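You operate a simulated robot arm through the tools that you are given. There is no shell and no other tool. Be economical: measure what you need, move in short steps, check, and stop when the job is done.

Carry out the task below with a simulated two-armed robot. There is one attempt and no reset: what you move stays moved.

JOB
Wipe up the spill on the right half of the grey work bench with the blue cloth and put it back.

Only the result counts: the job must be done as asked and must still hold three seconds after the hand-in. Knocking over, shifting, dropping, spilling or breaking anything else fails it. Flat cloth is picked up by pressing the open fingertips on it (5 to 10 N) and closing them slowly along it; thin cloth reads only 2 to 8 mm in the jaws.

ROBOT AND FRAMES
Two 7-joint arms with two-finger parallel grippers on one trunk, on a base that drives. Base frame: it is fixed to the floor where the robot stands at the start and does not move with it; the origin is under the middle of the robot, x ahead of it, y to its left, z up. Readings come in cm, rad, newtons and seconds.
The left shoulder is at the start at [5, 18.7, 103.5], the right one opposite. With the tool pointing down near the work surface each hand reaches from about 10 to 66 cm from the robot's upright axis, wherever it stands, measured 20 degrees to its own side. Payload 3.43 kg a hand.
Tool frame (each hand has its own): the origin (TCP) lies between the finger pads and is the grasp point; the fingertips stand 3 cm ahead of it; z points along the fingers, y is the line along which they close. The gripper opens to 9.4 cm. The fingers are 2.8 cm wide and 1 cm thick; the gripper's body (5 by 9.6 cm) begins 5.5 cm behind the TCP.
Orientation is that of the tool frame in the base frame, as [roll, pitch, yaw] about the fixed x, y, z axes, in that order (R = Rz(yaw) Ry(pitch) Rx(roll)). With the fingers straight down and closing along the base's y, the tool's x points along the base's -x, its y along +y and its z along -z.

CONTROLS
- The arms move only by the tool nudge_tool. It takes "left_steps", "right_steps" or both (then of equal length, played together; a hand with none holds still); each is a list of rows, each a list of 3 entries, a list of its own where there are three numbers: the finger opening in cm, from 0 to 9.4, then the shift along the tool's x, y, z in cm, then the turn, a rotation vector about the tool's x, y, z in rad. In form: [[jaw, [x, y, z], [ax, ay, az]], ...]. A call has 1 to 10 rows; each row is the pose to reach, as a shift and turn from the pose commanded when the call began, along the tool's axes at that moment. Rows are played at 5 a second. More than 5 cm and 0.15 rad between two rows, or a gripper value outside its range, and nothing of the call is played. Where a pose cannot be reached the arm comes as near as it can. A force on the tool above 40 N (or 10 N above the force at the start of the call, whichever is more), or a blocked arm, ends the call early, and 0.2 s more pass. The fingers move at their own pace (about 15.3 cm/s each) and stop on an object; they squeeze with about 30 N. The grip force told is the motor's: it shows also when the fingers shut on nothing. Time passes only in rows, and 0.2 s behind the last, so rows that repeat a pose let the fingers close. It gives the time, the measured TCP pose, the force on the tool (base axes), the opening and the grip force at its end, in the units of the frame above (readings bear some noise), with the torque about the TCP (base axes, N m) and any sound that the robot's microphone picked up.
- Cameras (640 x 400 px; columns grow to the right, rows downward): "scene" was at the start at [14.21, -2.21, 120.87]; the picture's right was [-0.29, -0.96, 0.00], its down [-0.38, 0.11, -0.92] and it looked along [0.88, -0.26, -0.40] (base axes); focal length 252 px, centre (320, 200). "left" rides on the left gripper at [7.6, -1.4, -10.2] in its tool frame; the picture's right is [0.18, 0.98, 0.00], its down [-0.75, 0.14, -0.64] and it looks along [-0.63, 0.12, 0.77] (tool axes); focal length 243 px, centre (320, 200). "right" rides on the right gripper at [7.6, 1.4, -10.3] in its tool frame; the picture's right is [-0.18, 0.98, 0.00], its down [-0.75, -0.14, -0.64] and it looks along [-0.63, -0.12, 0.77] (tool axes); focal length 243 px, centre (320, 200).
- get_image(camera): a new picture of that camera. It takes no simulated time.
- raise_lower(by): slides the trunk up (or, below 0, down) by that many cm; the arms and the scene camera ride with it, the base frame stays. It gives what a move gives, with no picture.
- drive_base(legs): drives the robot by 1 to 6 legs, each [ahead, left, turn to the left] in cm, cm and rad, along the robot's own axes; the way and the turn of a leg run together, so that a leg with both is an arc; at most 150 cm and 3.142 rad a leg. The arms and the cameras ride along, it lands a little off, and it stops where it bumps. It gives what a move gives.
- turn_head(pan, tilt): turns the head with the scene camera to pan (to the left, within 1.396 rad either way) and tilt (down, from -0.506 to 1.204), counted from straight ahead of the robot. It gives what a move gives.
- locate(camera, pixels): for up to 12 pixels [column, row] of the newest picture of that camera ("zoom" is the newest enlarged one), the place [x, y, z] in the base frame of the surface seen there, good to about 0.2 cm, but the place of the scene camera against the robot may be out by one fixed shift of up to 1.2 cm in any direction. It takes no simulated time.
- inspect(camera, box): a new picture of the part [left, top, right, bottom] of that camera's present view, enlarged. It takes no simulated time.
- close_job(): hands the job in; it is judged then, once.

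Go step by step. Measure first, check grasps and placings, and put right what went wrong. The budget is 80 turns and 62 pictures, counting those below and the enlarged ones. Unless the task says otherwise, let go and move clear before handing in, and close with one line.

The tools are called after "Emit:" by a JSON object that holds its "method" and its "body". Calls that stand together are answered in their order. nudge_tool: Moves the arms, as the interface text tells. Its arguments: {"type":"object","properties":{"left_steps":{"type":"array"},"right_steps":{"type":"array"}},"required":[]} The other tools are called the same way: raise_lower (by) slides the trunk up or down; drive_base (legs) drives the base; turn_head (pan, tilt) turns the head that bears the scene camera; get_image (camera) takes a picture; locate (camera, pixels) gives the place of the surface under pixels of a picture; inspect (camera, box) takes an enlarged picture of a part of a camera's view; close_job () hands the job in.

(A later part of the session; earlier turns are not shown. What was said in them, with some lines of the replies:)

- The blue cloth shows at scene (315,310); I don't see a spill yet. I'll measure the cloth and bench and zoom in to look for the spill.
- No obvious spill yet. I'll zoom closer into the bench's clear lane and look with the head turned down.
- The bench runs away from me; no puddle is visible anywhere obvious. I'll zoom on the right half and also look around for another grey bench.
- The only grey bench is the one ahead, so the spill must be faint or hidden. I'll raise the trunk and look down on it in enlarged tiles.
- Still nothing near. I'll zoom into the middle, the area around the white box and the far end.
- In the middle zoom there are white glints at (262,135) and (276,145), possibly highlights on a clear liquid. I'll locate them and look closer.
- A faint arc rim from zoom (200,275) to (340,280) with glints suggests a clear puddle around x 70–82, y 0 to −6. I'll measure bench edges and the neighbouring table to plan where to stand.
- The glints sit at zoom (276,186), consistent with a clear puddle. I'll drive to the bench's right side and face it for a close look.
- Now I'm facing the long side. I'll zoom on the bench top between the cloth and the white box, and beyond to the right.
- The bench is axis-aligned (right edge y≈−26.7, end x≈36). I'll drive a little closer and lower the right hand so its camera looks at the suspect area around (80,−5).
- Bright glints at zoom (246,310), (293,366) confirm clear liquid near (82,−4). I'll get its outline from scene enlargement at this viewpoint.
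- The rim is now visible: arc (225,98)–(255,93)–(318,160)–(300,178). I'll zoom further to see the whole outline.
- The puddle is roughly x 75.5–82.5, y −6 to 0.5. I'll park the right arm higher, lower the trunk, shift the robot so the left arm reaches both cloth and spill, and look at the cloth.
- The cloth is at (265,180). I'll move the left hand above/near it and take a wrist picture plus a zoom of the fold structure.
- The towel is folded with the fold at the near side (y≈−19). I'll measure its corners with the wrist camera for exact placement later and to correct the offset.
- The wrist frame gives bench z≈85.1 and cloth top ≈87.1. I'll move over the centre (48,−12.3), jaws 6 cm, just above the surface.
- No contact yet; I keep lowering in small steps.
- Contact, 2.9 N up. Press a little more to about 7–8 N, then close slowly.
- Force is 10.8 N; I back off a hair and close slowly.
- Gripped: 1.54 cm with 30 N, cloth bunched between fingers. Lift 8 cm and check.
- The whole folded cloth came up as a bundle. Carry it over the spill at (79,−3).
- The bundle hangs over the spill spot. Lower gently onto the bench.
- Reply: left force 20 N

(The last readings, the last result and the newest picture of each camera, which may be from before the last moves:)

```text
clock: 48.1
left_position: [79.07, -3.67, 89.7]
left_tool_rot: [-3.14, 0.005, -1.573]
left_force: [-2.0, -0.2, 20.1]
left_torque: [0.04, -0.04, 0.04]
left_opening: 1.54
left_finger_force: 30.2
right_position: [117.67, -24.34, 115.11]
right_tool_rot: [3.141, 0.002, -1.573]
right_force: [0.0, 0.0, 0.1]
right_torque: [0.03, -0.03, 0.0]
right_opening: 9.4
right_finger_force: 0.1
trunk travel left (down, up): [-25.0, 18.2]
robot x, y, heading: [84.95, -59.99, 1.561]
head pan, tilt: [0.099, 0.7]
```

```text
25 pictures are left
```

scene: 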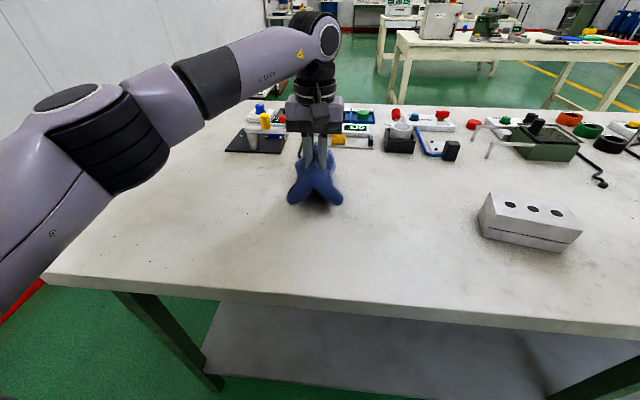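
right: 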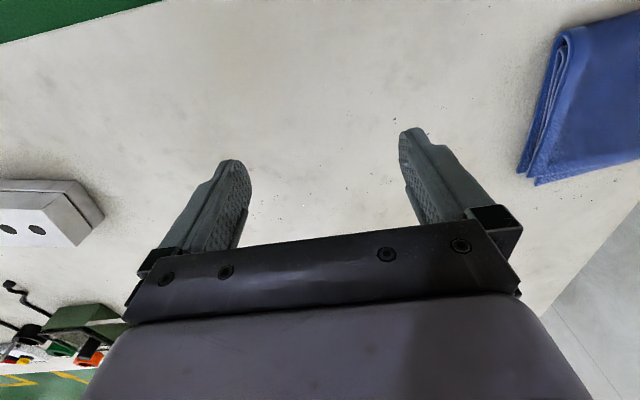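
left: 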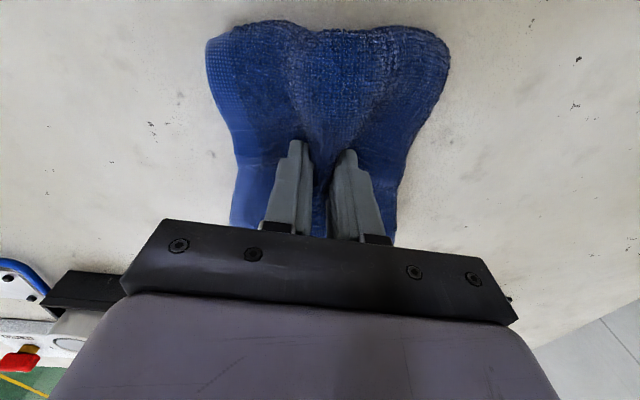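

20 N is a bit firm; I'll ease slightly and wipe strokes in x and toward the robot, keeping clear of the cable end beyond y≈+5.

Emit:
{"method": "nudge_tool", "body": {"left_steps": [[0, [0, 0, -0.2], [0, 0, 0]], [0, [0, 3, -0.2], [0, 0, 0]], [0, [0, 5.5, -0.2], [0, 0, 0]], [0, [0, 2, -0.2], [0, 0, 0]], [0, [0, -2, -0.2], [0, 0, 0]], [0, [0, -5.5, -0.2], [0, 0, 0]], [0, [2, -4, -0.2], [0, 0, 0]], [0, [2, 0, -0.2], [0, 0, 0]], [0, [2, 4, -0.2], [0, 0, 0]], [0, [2, 5.5, -0.2], [0, 0, 0]]]}}

Emit:
{"method": "nudge_tool", "body": {"left_steps": [[0, [2, 0, 0], [0, 0, 0]], [0, [2, -4, 0], [0, 0, 0]], [0, [2, -8, 0], [0, 0, 0]], [0, [2, -11, 0], [0, 0, 0]], [0, [-1, -11, 0], [0, 0, 0]], [0, [-2, -8, 0], [0, 0, 0]], [0, [-2, -4.5, 0], [0, 0, 0]], [0, [-2, -1, 0], [0, 0, 0]], [0, [0, -5.5, 0], [0, 0, 0]], [0, [0, -5.5, 0], [0, 0, 0]]]}}

Emit:
{"method": "get_image", "body": {"camera": "scene"}}

```text
clock: 50.3
left_position: [73.55, -5.66, 89.72]
left_tool_rot: [3.14, 0.002, -1.573]
left_force: [4.7, 0.3, 11.5]
left_torque: [0.04, -0.22, 0.01]
left_opening: 1.51
left_finger_force: 30.1
right_position: [117.77, -24.23, 115.09]
right_tool_rot: [3.14, 0.002, -1.574]
right_force: [-0.6, 0.0, 0.3]
right_torque: [0.01, 0.04, -0.03]
right_opening: 9.4
right_finger_force: 0.2
trunk travel left (down, up): [-25.0, 18.2]
robot x, y, heading: [84.56, -60.02, 1.57]
head pan, tilt: [0.099, 0.7]
```

```text
clock: 52.5
left_position: [78.81, -5.14, 89.64]
left_tool_rot: [3.141, 0.001, -1.57]
left_force: [-4.6, 2.0, 13.8]
left_torque: [0.08, 0.02, 0.1]
left_opening: 1.52
left_finger_force: 29.7
right_position: [117.64, -24.27, 115.1]
right_tool_rot: [-3.14, 0.002, -1.574]
right_force: [-0.6, -0.7, 0.2]
right_torque: [0.01, 0.01, 0.03]
right_opening: 9.4
right_finger_force: 0.0
trunk travel left (down, up): [-25.0, 18.2]
robot x, y, heading: [84.68, -59.87, 1.569]
head pan, tilt: [0.099, 0.7]
```

```text
24 pictures are left
```

scene: 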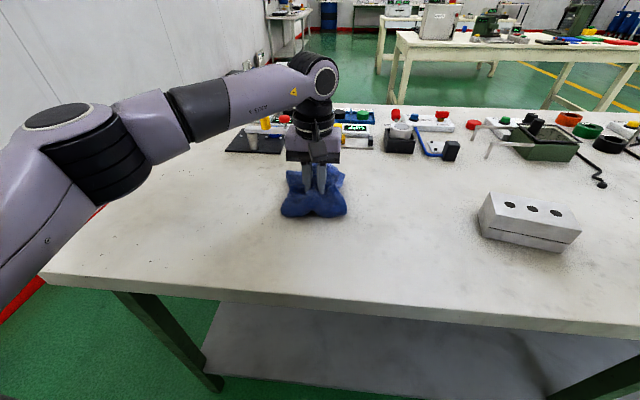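

Wiped; now lift and move aside toward the cloth's home spot to check the bench.

Emit:
{"method": "nudge_tool", "body": {"left_steps": [[0, [0, 0, -2], [0, 0, 0]], [0, [0, 0, -5], [0, 0, 0]], [0, [0.5, 4, -8], [0, 0, 0]], [0, [1.5, 8.5, -8], [0, 0, 0]], [0, [3, 13, -8], [0, 0, 0]], [0, [4.5, 17.5, -8], [0, 0, 0]], [0, [6, 22, -8], [0, 0, 0]], [0, [7.1, 26.5, -8], [0, 0, 0]], [0, [7.1, 30.7, -8], [0, 0, 0]]]}}

Emit:
{"method": "get_image", "body": {"camera": "scene"}}

Emit:
{"method": "inspect", "body": {"camera": "scene", "box": [260, 160, 356, 220]}}

```text
refused: row 3 steps farther than a row can; nothing moved
```

```text
23 pictures are left
```

scene: 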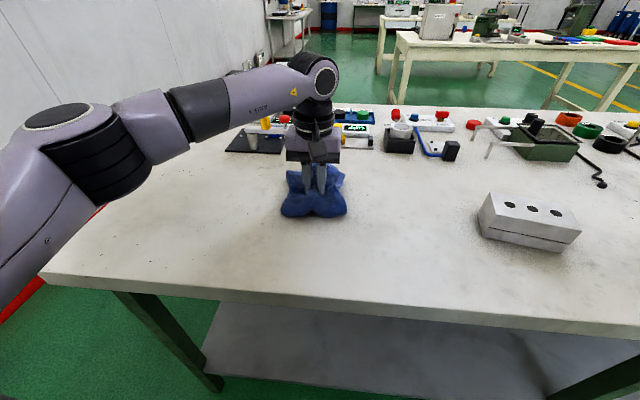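

```text
6.67 times, centred on (308, 190) of scene
```

zoom: 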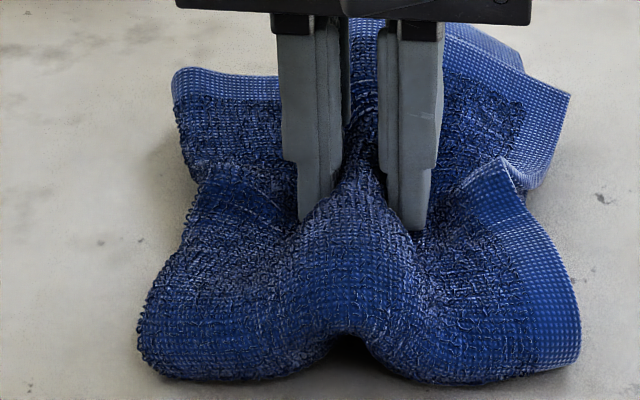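

That lift was refused (a row was too long); I'll redo it with shorter rows.

Emit:
{"method": "nudge_tool", "body": {"left_steps": [[0, [0, 0, -2], [0, 0, 0]], [0, [0, 0, -5], [0, 0, 0]], [0, [0.5, 2.5, -8], [0, 0, 0]], [0, [1.5, 7, -8], [0, 0, 0]], [0, [2.5, 11.5, -8], [0, 0, 0]], [0, [3.5, 16, -8], [0, 0, 0]], [0, [5, 20.5, -8], [0, 0, 0]], [0, [6.5, 25, -8], [0, 0, 0]], [0, [7.1, 29, -8], [0, 0, 0]], [0, [7.1, 30.7, -8], [0, 0, 0]]]}}

Emit:
{"method": "get_image", "body": {"camera": "scene"}}

Emit:
{"method": "inspect", "body": {"camera": "scene", "box": [260, 145, 372, 215]}}

Emit:
{"method": "locate", "body": {"camera": "zoom", "pixels": [[320, 200], [200, 100], [200, 300], [450, 100], [450, 300]]}}

```text
clock: 54.7
left_position: [48.17, -12.5, 97.77]
left_tool_rot: [-3.141, 0.001, -1.574]
left_force: [-0.8, 0.8, -0.5]
left_torque: [0.0, -0.03, 0.09]
left_opening: 1.54
left_finger_force: 30.2
right_position: [117.61, -24.17, 115.04]
right_tool_rot: [-3.141, 0.001, -1.576]
right_force: [0.6, -1.1, -0.5]
right_torque: [0.0, -0.01, 0.03]
right_opening: 9.39
right_finger_force: 0.1
trunk travel left (down, up): [-25.0, 18.2]
robot x, y, heading: [84.56, -60.19, 1.569]
head pan, tilt: [0.099, 0.7]
```

```text
21 pictures are left
```

scene: 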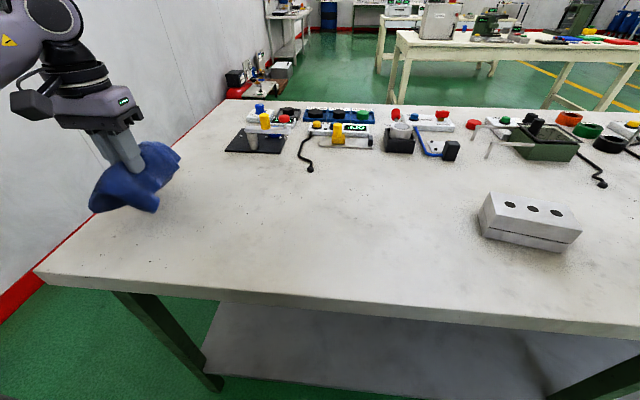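

```text
5.71 times, centred on (316, 180) of scene
```

zoom: 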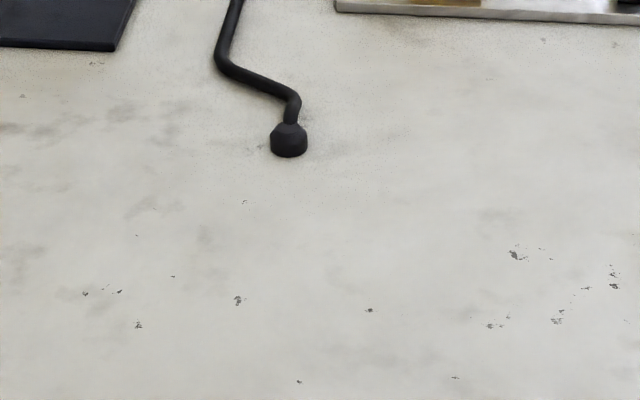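

```text
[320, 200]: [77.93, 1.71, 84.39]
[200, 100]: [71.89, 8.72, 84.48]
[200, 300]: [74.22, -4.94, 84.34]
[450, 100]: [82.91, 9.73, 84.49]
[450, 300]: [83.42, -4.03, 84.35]
```

No glint is visible now around zoom (340,270). To be sure, I'll bring the right camera to the same pose that showed the glint clearly before.

Emit:
{"method": "nudge_tool", "body": {"right_steps": [[9.4, [0, 4, 0], [0, 0, 0]], [9.4, [0, 8, 0], [0, 0, 0]], [9.4, [0, 12, 0], [0, 0, 0]], [9.4, [-1, 16, 0], [0, 0, 0]], [9.4, [-2, 20, 1], [0, 0, 0]], [9.4, [-3, 24, 3], [0, 0, 0]], [9.4, [-4, 28, 5.5], [0, 0, 0]], [9.4, [-5, 32, 8], [0, 0, 0]], [9.4, [-6, 36, 11], [0, 0, 0]], [9.4, [-6.8, 39.8, 14], [0, 0, 0]]]}}

Emit:
{"method": "get_image", "body": {"camera": "right"}}

Emit:
{"method": "inspect", "body": {"camera": "right", "box": [230, 110, 420, 230]}}

```text
refused: row 9 steps farther than a row can; nothing moved
```

```text
19 pictures are left
```

right: 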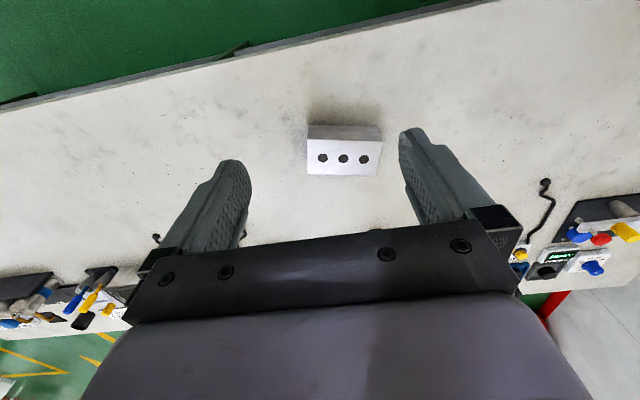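

```text
3.33 times, centred on (325, 170) of right
```

zoom: 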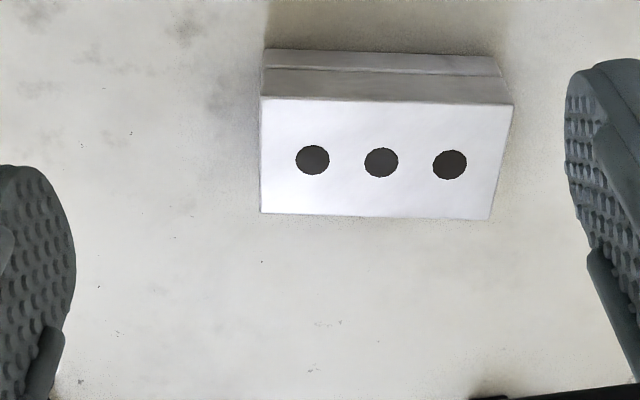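

Refused again for one over-long row; resend in safer steps.

Emit:
{"method": "nudge_tool", "body": {"right_steps": [[9.4, [0, 4.5, 0], [0, 0, 0]], [9.4, [0, 9, 0], [0, 0, 0]], [9.4, [-0.5, 13.5, 0], [0, 0, 0]], [9.4, [-1, 18, 0], [0, 0, 0]], [9.4, [-2, 22, 1.5], [0, 0, 0]], [9.4, [-3, 26, 4], [0, 0, 0]], [9.4, [-4, 30, 6.5], [0, 0, 0]], [9.4, [-5, 34, 9], [0, 0, 0]], [9.4, [-6, 37.5, 12], [0, 0, 0]], [9.4, [-6.8, 40, 15], [0, 0, 0]]]}}

Emit:
{"method": "inspect", "body": {"camera": "right", "box": [230, 110, 420, 230]}}

```text
clock: 56.9
left_position: [48.19, -12.44, 97.71]
left_tool_rot: [-3.141, 0.0, -1.572]
left_force: [-0.2, 0.0, -0.7]
left_torque: [0.01, -0.05, 0.06]
left_opening: 1.53
left_finger_force: 29.6
right_position: [77.96, -17.35, 100.07]
right_tool_rot: [-3.141, 0.002, -1.576]
right_force: [0.3, -0.2, 0.0]
right_torque: [0.01, 0.01, 0.03]
right_opening: 9.41
right_finger_force: 0.1
trunk travel left (down, up): [-25.0, 18.2]
robot x, y, heading: [84.62, -60.0, 1.564]
head pan, tilt: [0.099, 0.7]
```

```text
3.33 times, centred on (325, 170) of right
```

zoom: 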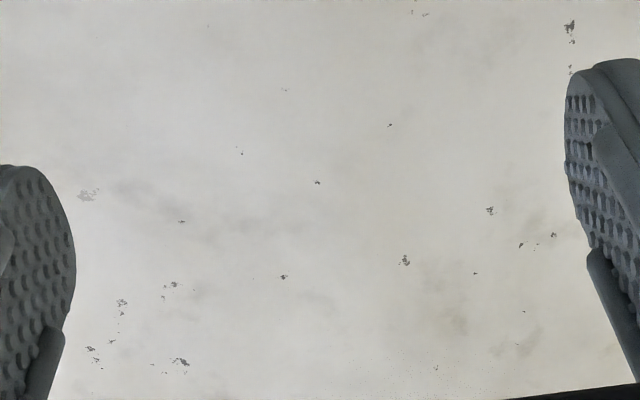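

All glints are gone in the same view. One more look with the camera 6 cm further forward to check the far side of the spot.

Emit:
{"method": "nudge_tool", "body": {"right_steps": [[9.4, [-3, 0, 0], [0, 0, 0]], [9.4, [-7, 0, 0], [0, 0, 0]]]}}

Emit:
{"method": "inspect", "body": {"camera": "right", "box": [230, 60, 420, 230]}}

```text
clock: 57.5
left_position: [48.19, -12.55, 97.58]
left_tool_rot: [3.141, -0.001, -1.574]
left_force: [-0.4, -0.5, -0.9]
left_torque: [0.0, -0.02, 0.06]
left_opening: 1.53
left_finger_force: 30.2
right_position: [77.88, -10.43, 100.32]
right_tool_rot: [-3.141, -0.002, -1.573]
right_force: [0.1, 0.7, -0.5]
right_torque: [-0.03, -0.02, -0.02]
right_opening: 9.4
right_finger_force: 0.1
trunk travel left (down, up): [-25.0, 18.2]
robot x, y, heading: [84.98, -60.06, 1.57]
head pan, tilt: [0.099, 0.7]
```

```text
2.35 times, centred on (325, 145) of right
```

zoom: 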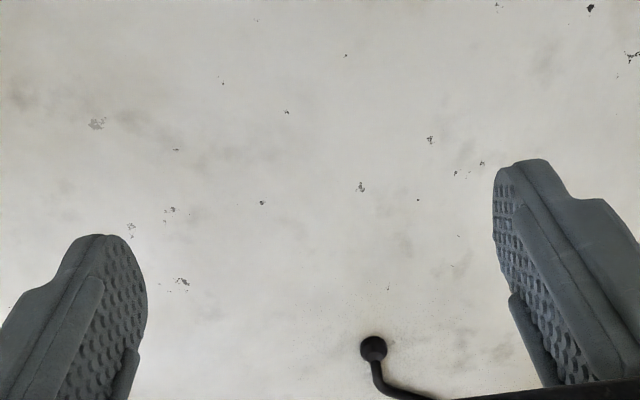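

The bench is clean. I'll retract the right hand upward while lowering the cloth back at its home spot.

Emit:
{"method": "nudge_tool", "body": {"left_steps": [[0, [0, 0, 2], [0, 0, 0]], [0, [0, 0, 4], [0, 0, 0]], [0, [0, 0, 6], [0, 0, 0]], [0, [0, 0, 7], [0, 0, 0]], [0, [0, 0, 7.6], [0, 0, 0]], [0, [0, 0, 7.8], [0, 0, 0]], [0, [0, 0, 7.8], [0, 0, 0]]], "right_steps": [[9.4, [1, 0, -3], [0, 0, 0]], [9.4, [3, -2, -6], [0, 0, 0]], [9.4, [5, -4, -9], [0, 0, 0]], [9.4, [7, -7, -12], [0, 0, 0]], [9.4, [9, -11, -14], [0, 0, 0]], [9.4, [11, -15, -15], [0, 0, 0]], [9.4, [13, -19, -15], [0, 0, 0]]]}}

Emit:
{"method": "get_image", "body": {"camera": "left"}}

```text
clock: 59.1
left_position: [48.4, -12.55, 89.81]
left_tool_rot: [3.14, 0.004, -1.573]
left_force: [-1.5, 3.1, 12.5]
left_torque: [0.11, -0.08, 0.07]
left_opening: 1.5
left_finger_force: 29.6
right_position: [96.59, -23.29, 115.03]
right_tool_rot: [-3.141, 0.001, -1.575]
right_force: [-0.6, -0.5, 1.0]
right_torque: [-0.01, 0.0, -0.05]
right_opening: 9.41
right_finger_force: 0.0
trunk travel left (down, up): [-25.0, 18.2]
robot x, y, heading: [84.94, -60.02, 1.566]
head pan, tilt: [0.099, 0.7]
```

```text
15 pictures are left
```

left: 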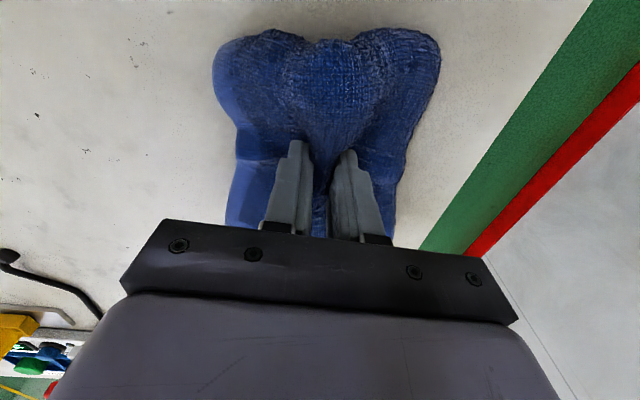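

Cloth is down at home. Open slowly (spreading it back out) and lift away.

Emit:
{"method": "nudge_tool", "body": {"left_steps": [[2.2, [0, 0, 0], [0, 0, 0]], [3, [0, 0, 0], [0, 0, 0]], [4, [0, 0, 0], [0, 0, 0]], [5, [0, 0, 0], [0, 0, 0]], [5.8, [0, 0, 0], [0, 0, 0]], [5.8, [0, 0, -0.6], [0, 0, 0]], [5.8, [0, 0, -2], [0, 0, 0]], [5.8, [0, 0, -5], [0, 0, 0]], [5.8, [1.5, 0, -9], [0, 0, 0]], [5.8, [3, 0, -13], [0, 0, 0]]]}}

Emit:
{"method": "get_image", "body": {"camera": "left"}}

```text
clock: 61.3
left_position: [48.13, -15.73, 102.76]
left_tool_rot: [3.141, 0.0, -1.571]
left_force: [0.4, 1.3, -0.1]
left_torque: [0.0, 0.01, 0.02]
left_opening: 5.79
left_finger_force: 0.1
right_position: [96.4, -23.25, 115.13]
right_tool_rot: [3.141, 0.0, -1.574]
right_force: [-0.4, -0.2, -0.3]
right_torque: [-0.02, 0.01, 0.0]
right_opening: 9.4
right_finger_force: 0.1
trunk travel left (down, up): [-25.0, 18.2]
robot x, y, heading: [84.68, -60.33, 1.571]
head pan, tilt: [0.099, 0.7]
```

```text
14 pictures are left
```

left: 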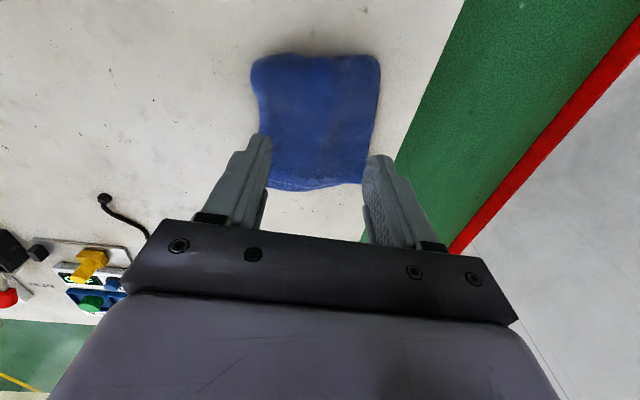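

The cloth lies folded at its place, close to the original outline. Check corner positions and final overall view after moving the hand clear.

Emit:
{"method": "locate", "body": {"camera": "left", "pixels": [[254, 62], [377, 60], [362, 182], [272, 183], [316, 120]]}}

Emit:
{"method": "nudge_tool", "body": {"left_steps": [[5.8, [2, -2, -2], [0, 0, 0]], [5.8, [4, -5, -4], [0, 0, 0]], [5.8, [5, -9, -6], [0, 0, 0]], [5.8, [5, -13, -8], [0, 0, 0]]]}}

Emit:
{"method": "turn_head", "body": {"pan": 0.35, "tilt": 0.75}}

Emit:
{"method": "get_image", "body": {"camera": "scene"}}

```text
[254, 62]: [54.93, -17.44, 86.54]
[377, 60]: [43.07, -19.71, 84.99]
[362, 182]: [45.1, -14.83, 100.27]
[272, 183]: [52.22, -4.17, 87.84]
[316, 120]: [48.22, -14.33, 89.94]
```

```text
clock: 62.3
left_position: [61.34, -20.6, 111.05]
left_tool_rot: [3.141, 0.001, -1.57]
left_force: [-0.8, -0.1, 0.8]
left_torque: [0.01, 0.01, 0.01]
left_opening: 5.81
left_finger_force: 0.2
right_position: [96.47, -23.15, 115.14]
right_tool_rot: [3.14, 0.001, -1.575]
right_force: [-0.6, 0.4, 1.6]
right_torque: [0.0, 0.02, 0.01]
right_opening: 9.4
right_finger_force: 0.1
trunk travel left (down, up): [-25.0, 18.2]
robot x, y, heading: [84.89, -59.88, 1.566]
head pan, tilt: [0.099, 0.7]
```

```text
clock: 63.1
left_position: [61.21, -20.4, 111.08]
left_tool_rot: [-3.141, 0.001, -1.573]
left_force: [0.2, -0.2, -0.4]
left_torque: [0.01, -0.03, 0.03]
left_opening: 5.8
left_finger_force: 0.0
right_position: [96.47, -23.09, 115.09]
right_tool_rot: [-3.141, 0.001, -1.575]
right_force: [-0.1, 0.3, 0.2]
right_torque: [-0.02, 0.01, 0.01]
right_opening: 9.4
right_finger_force: 0.1
trunk travel left (down, up): [-25.0, 18.2]
robot x, y, heading: [84.45, -60.02, 1.566]
head pan, tilt: [0.351, 0.75]
```

```text
13 pictures are left
```

scene: 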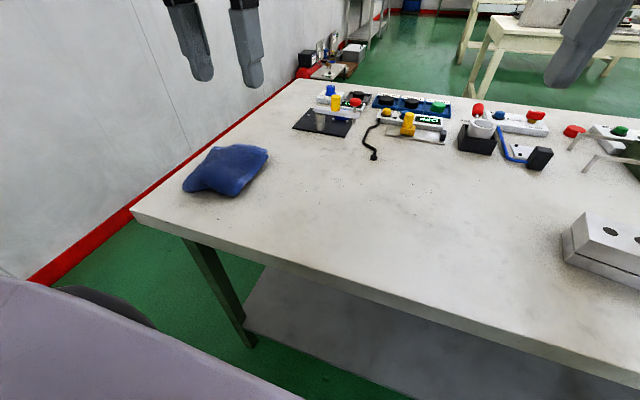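

The cloth is back at its spot and everything else is undisturbed. One last zoom on the wiped area.

Emit:
{"method": "inspect", "body": {"camera": "scene", "box": [330, 150, 442, 220]}}

Emit:
{"method": "inspect", "body": {"camera": "scene", "box": [170, 130, 282, 200]}}

```text
5.71 times, centred on (386, 185) of scene
```

zoom: 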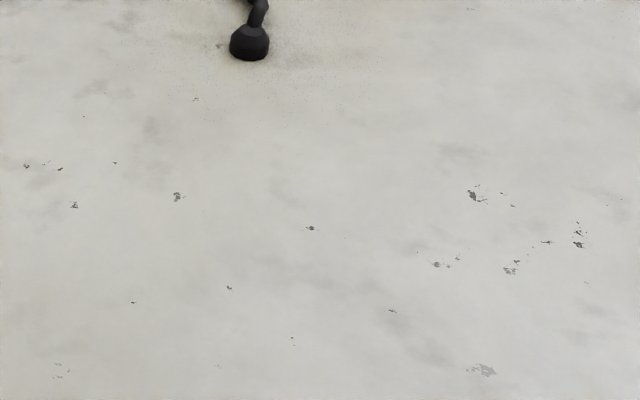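

```text
5.71 times, centred on (226, 165) of scene
```

zoom: 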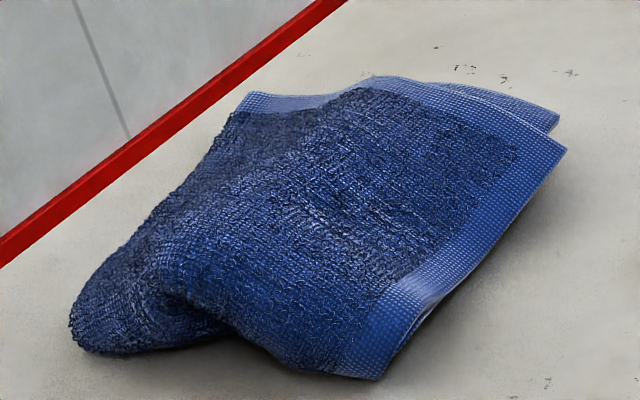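

No rim or glint is left near the speck at (310,228), and the cloth lies folded at its original place, so I'm handing in.

Emit:
{"method": "close_job", "body": {}}

```text
The job is handed in.
```

I wiped up the clear spill on the right half of the bench and put the blue cloth back at its original spot. It is still folded, but slightly rumpled. Close-up views of the wiped area showed no liquid left, and nothing else was moved.
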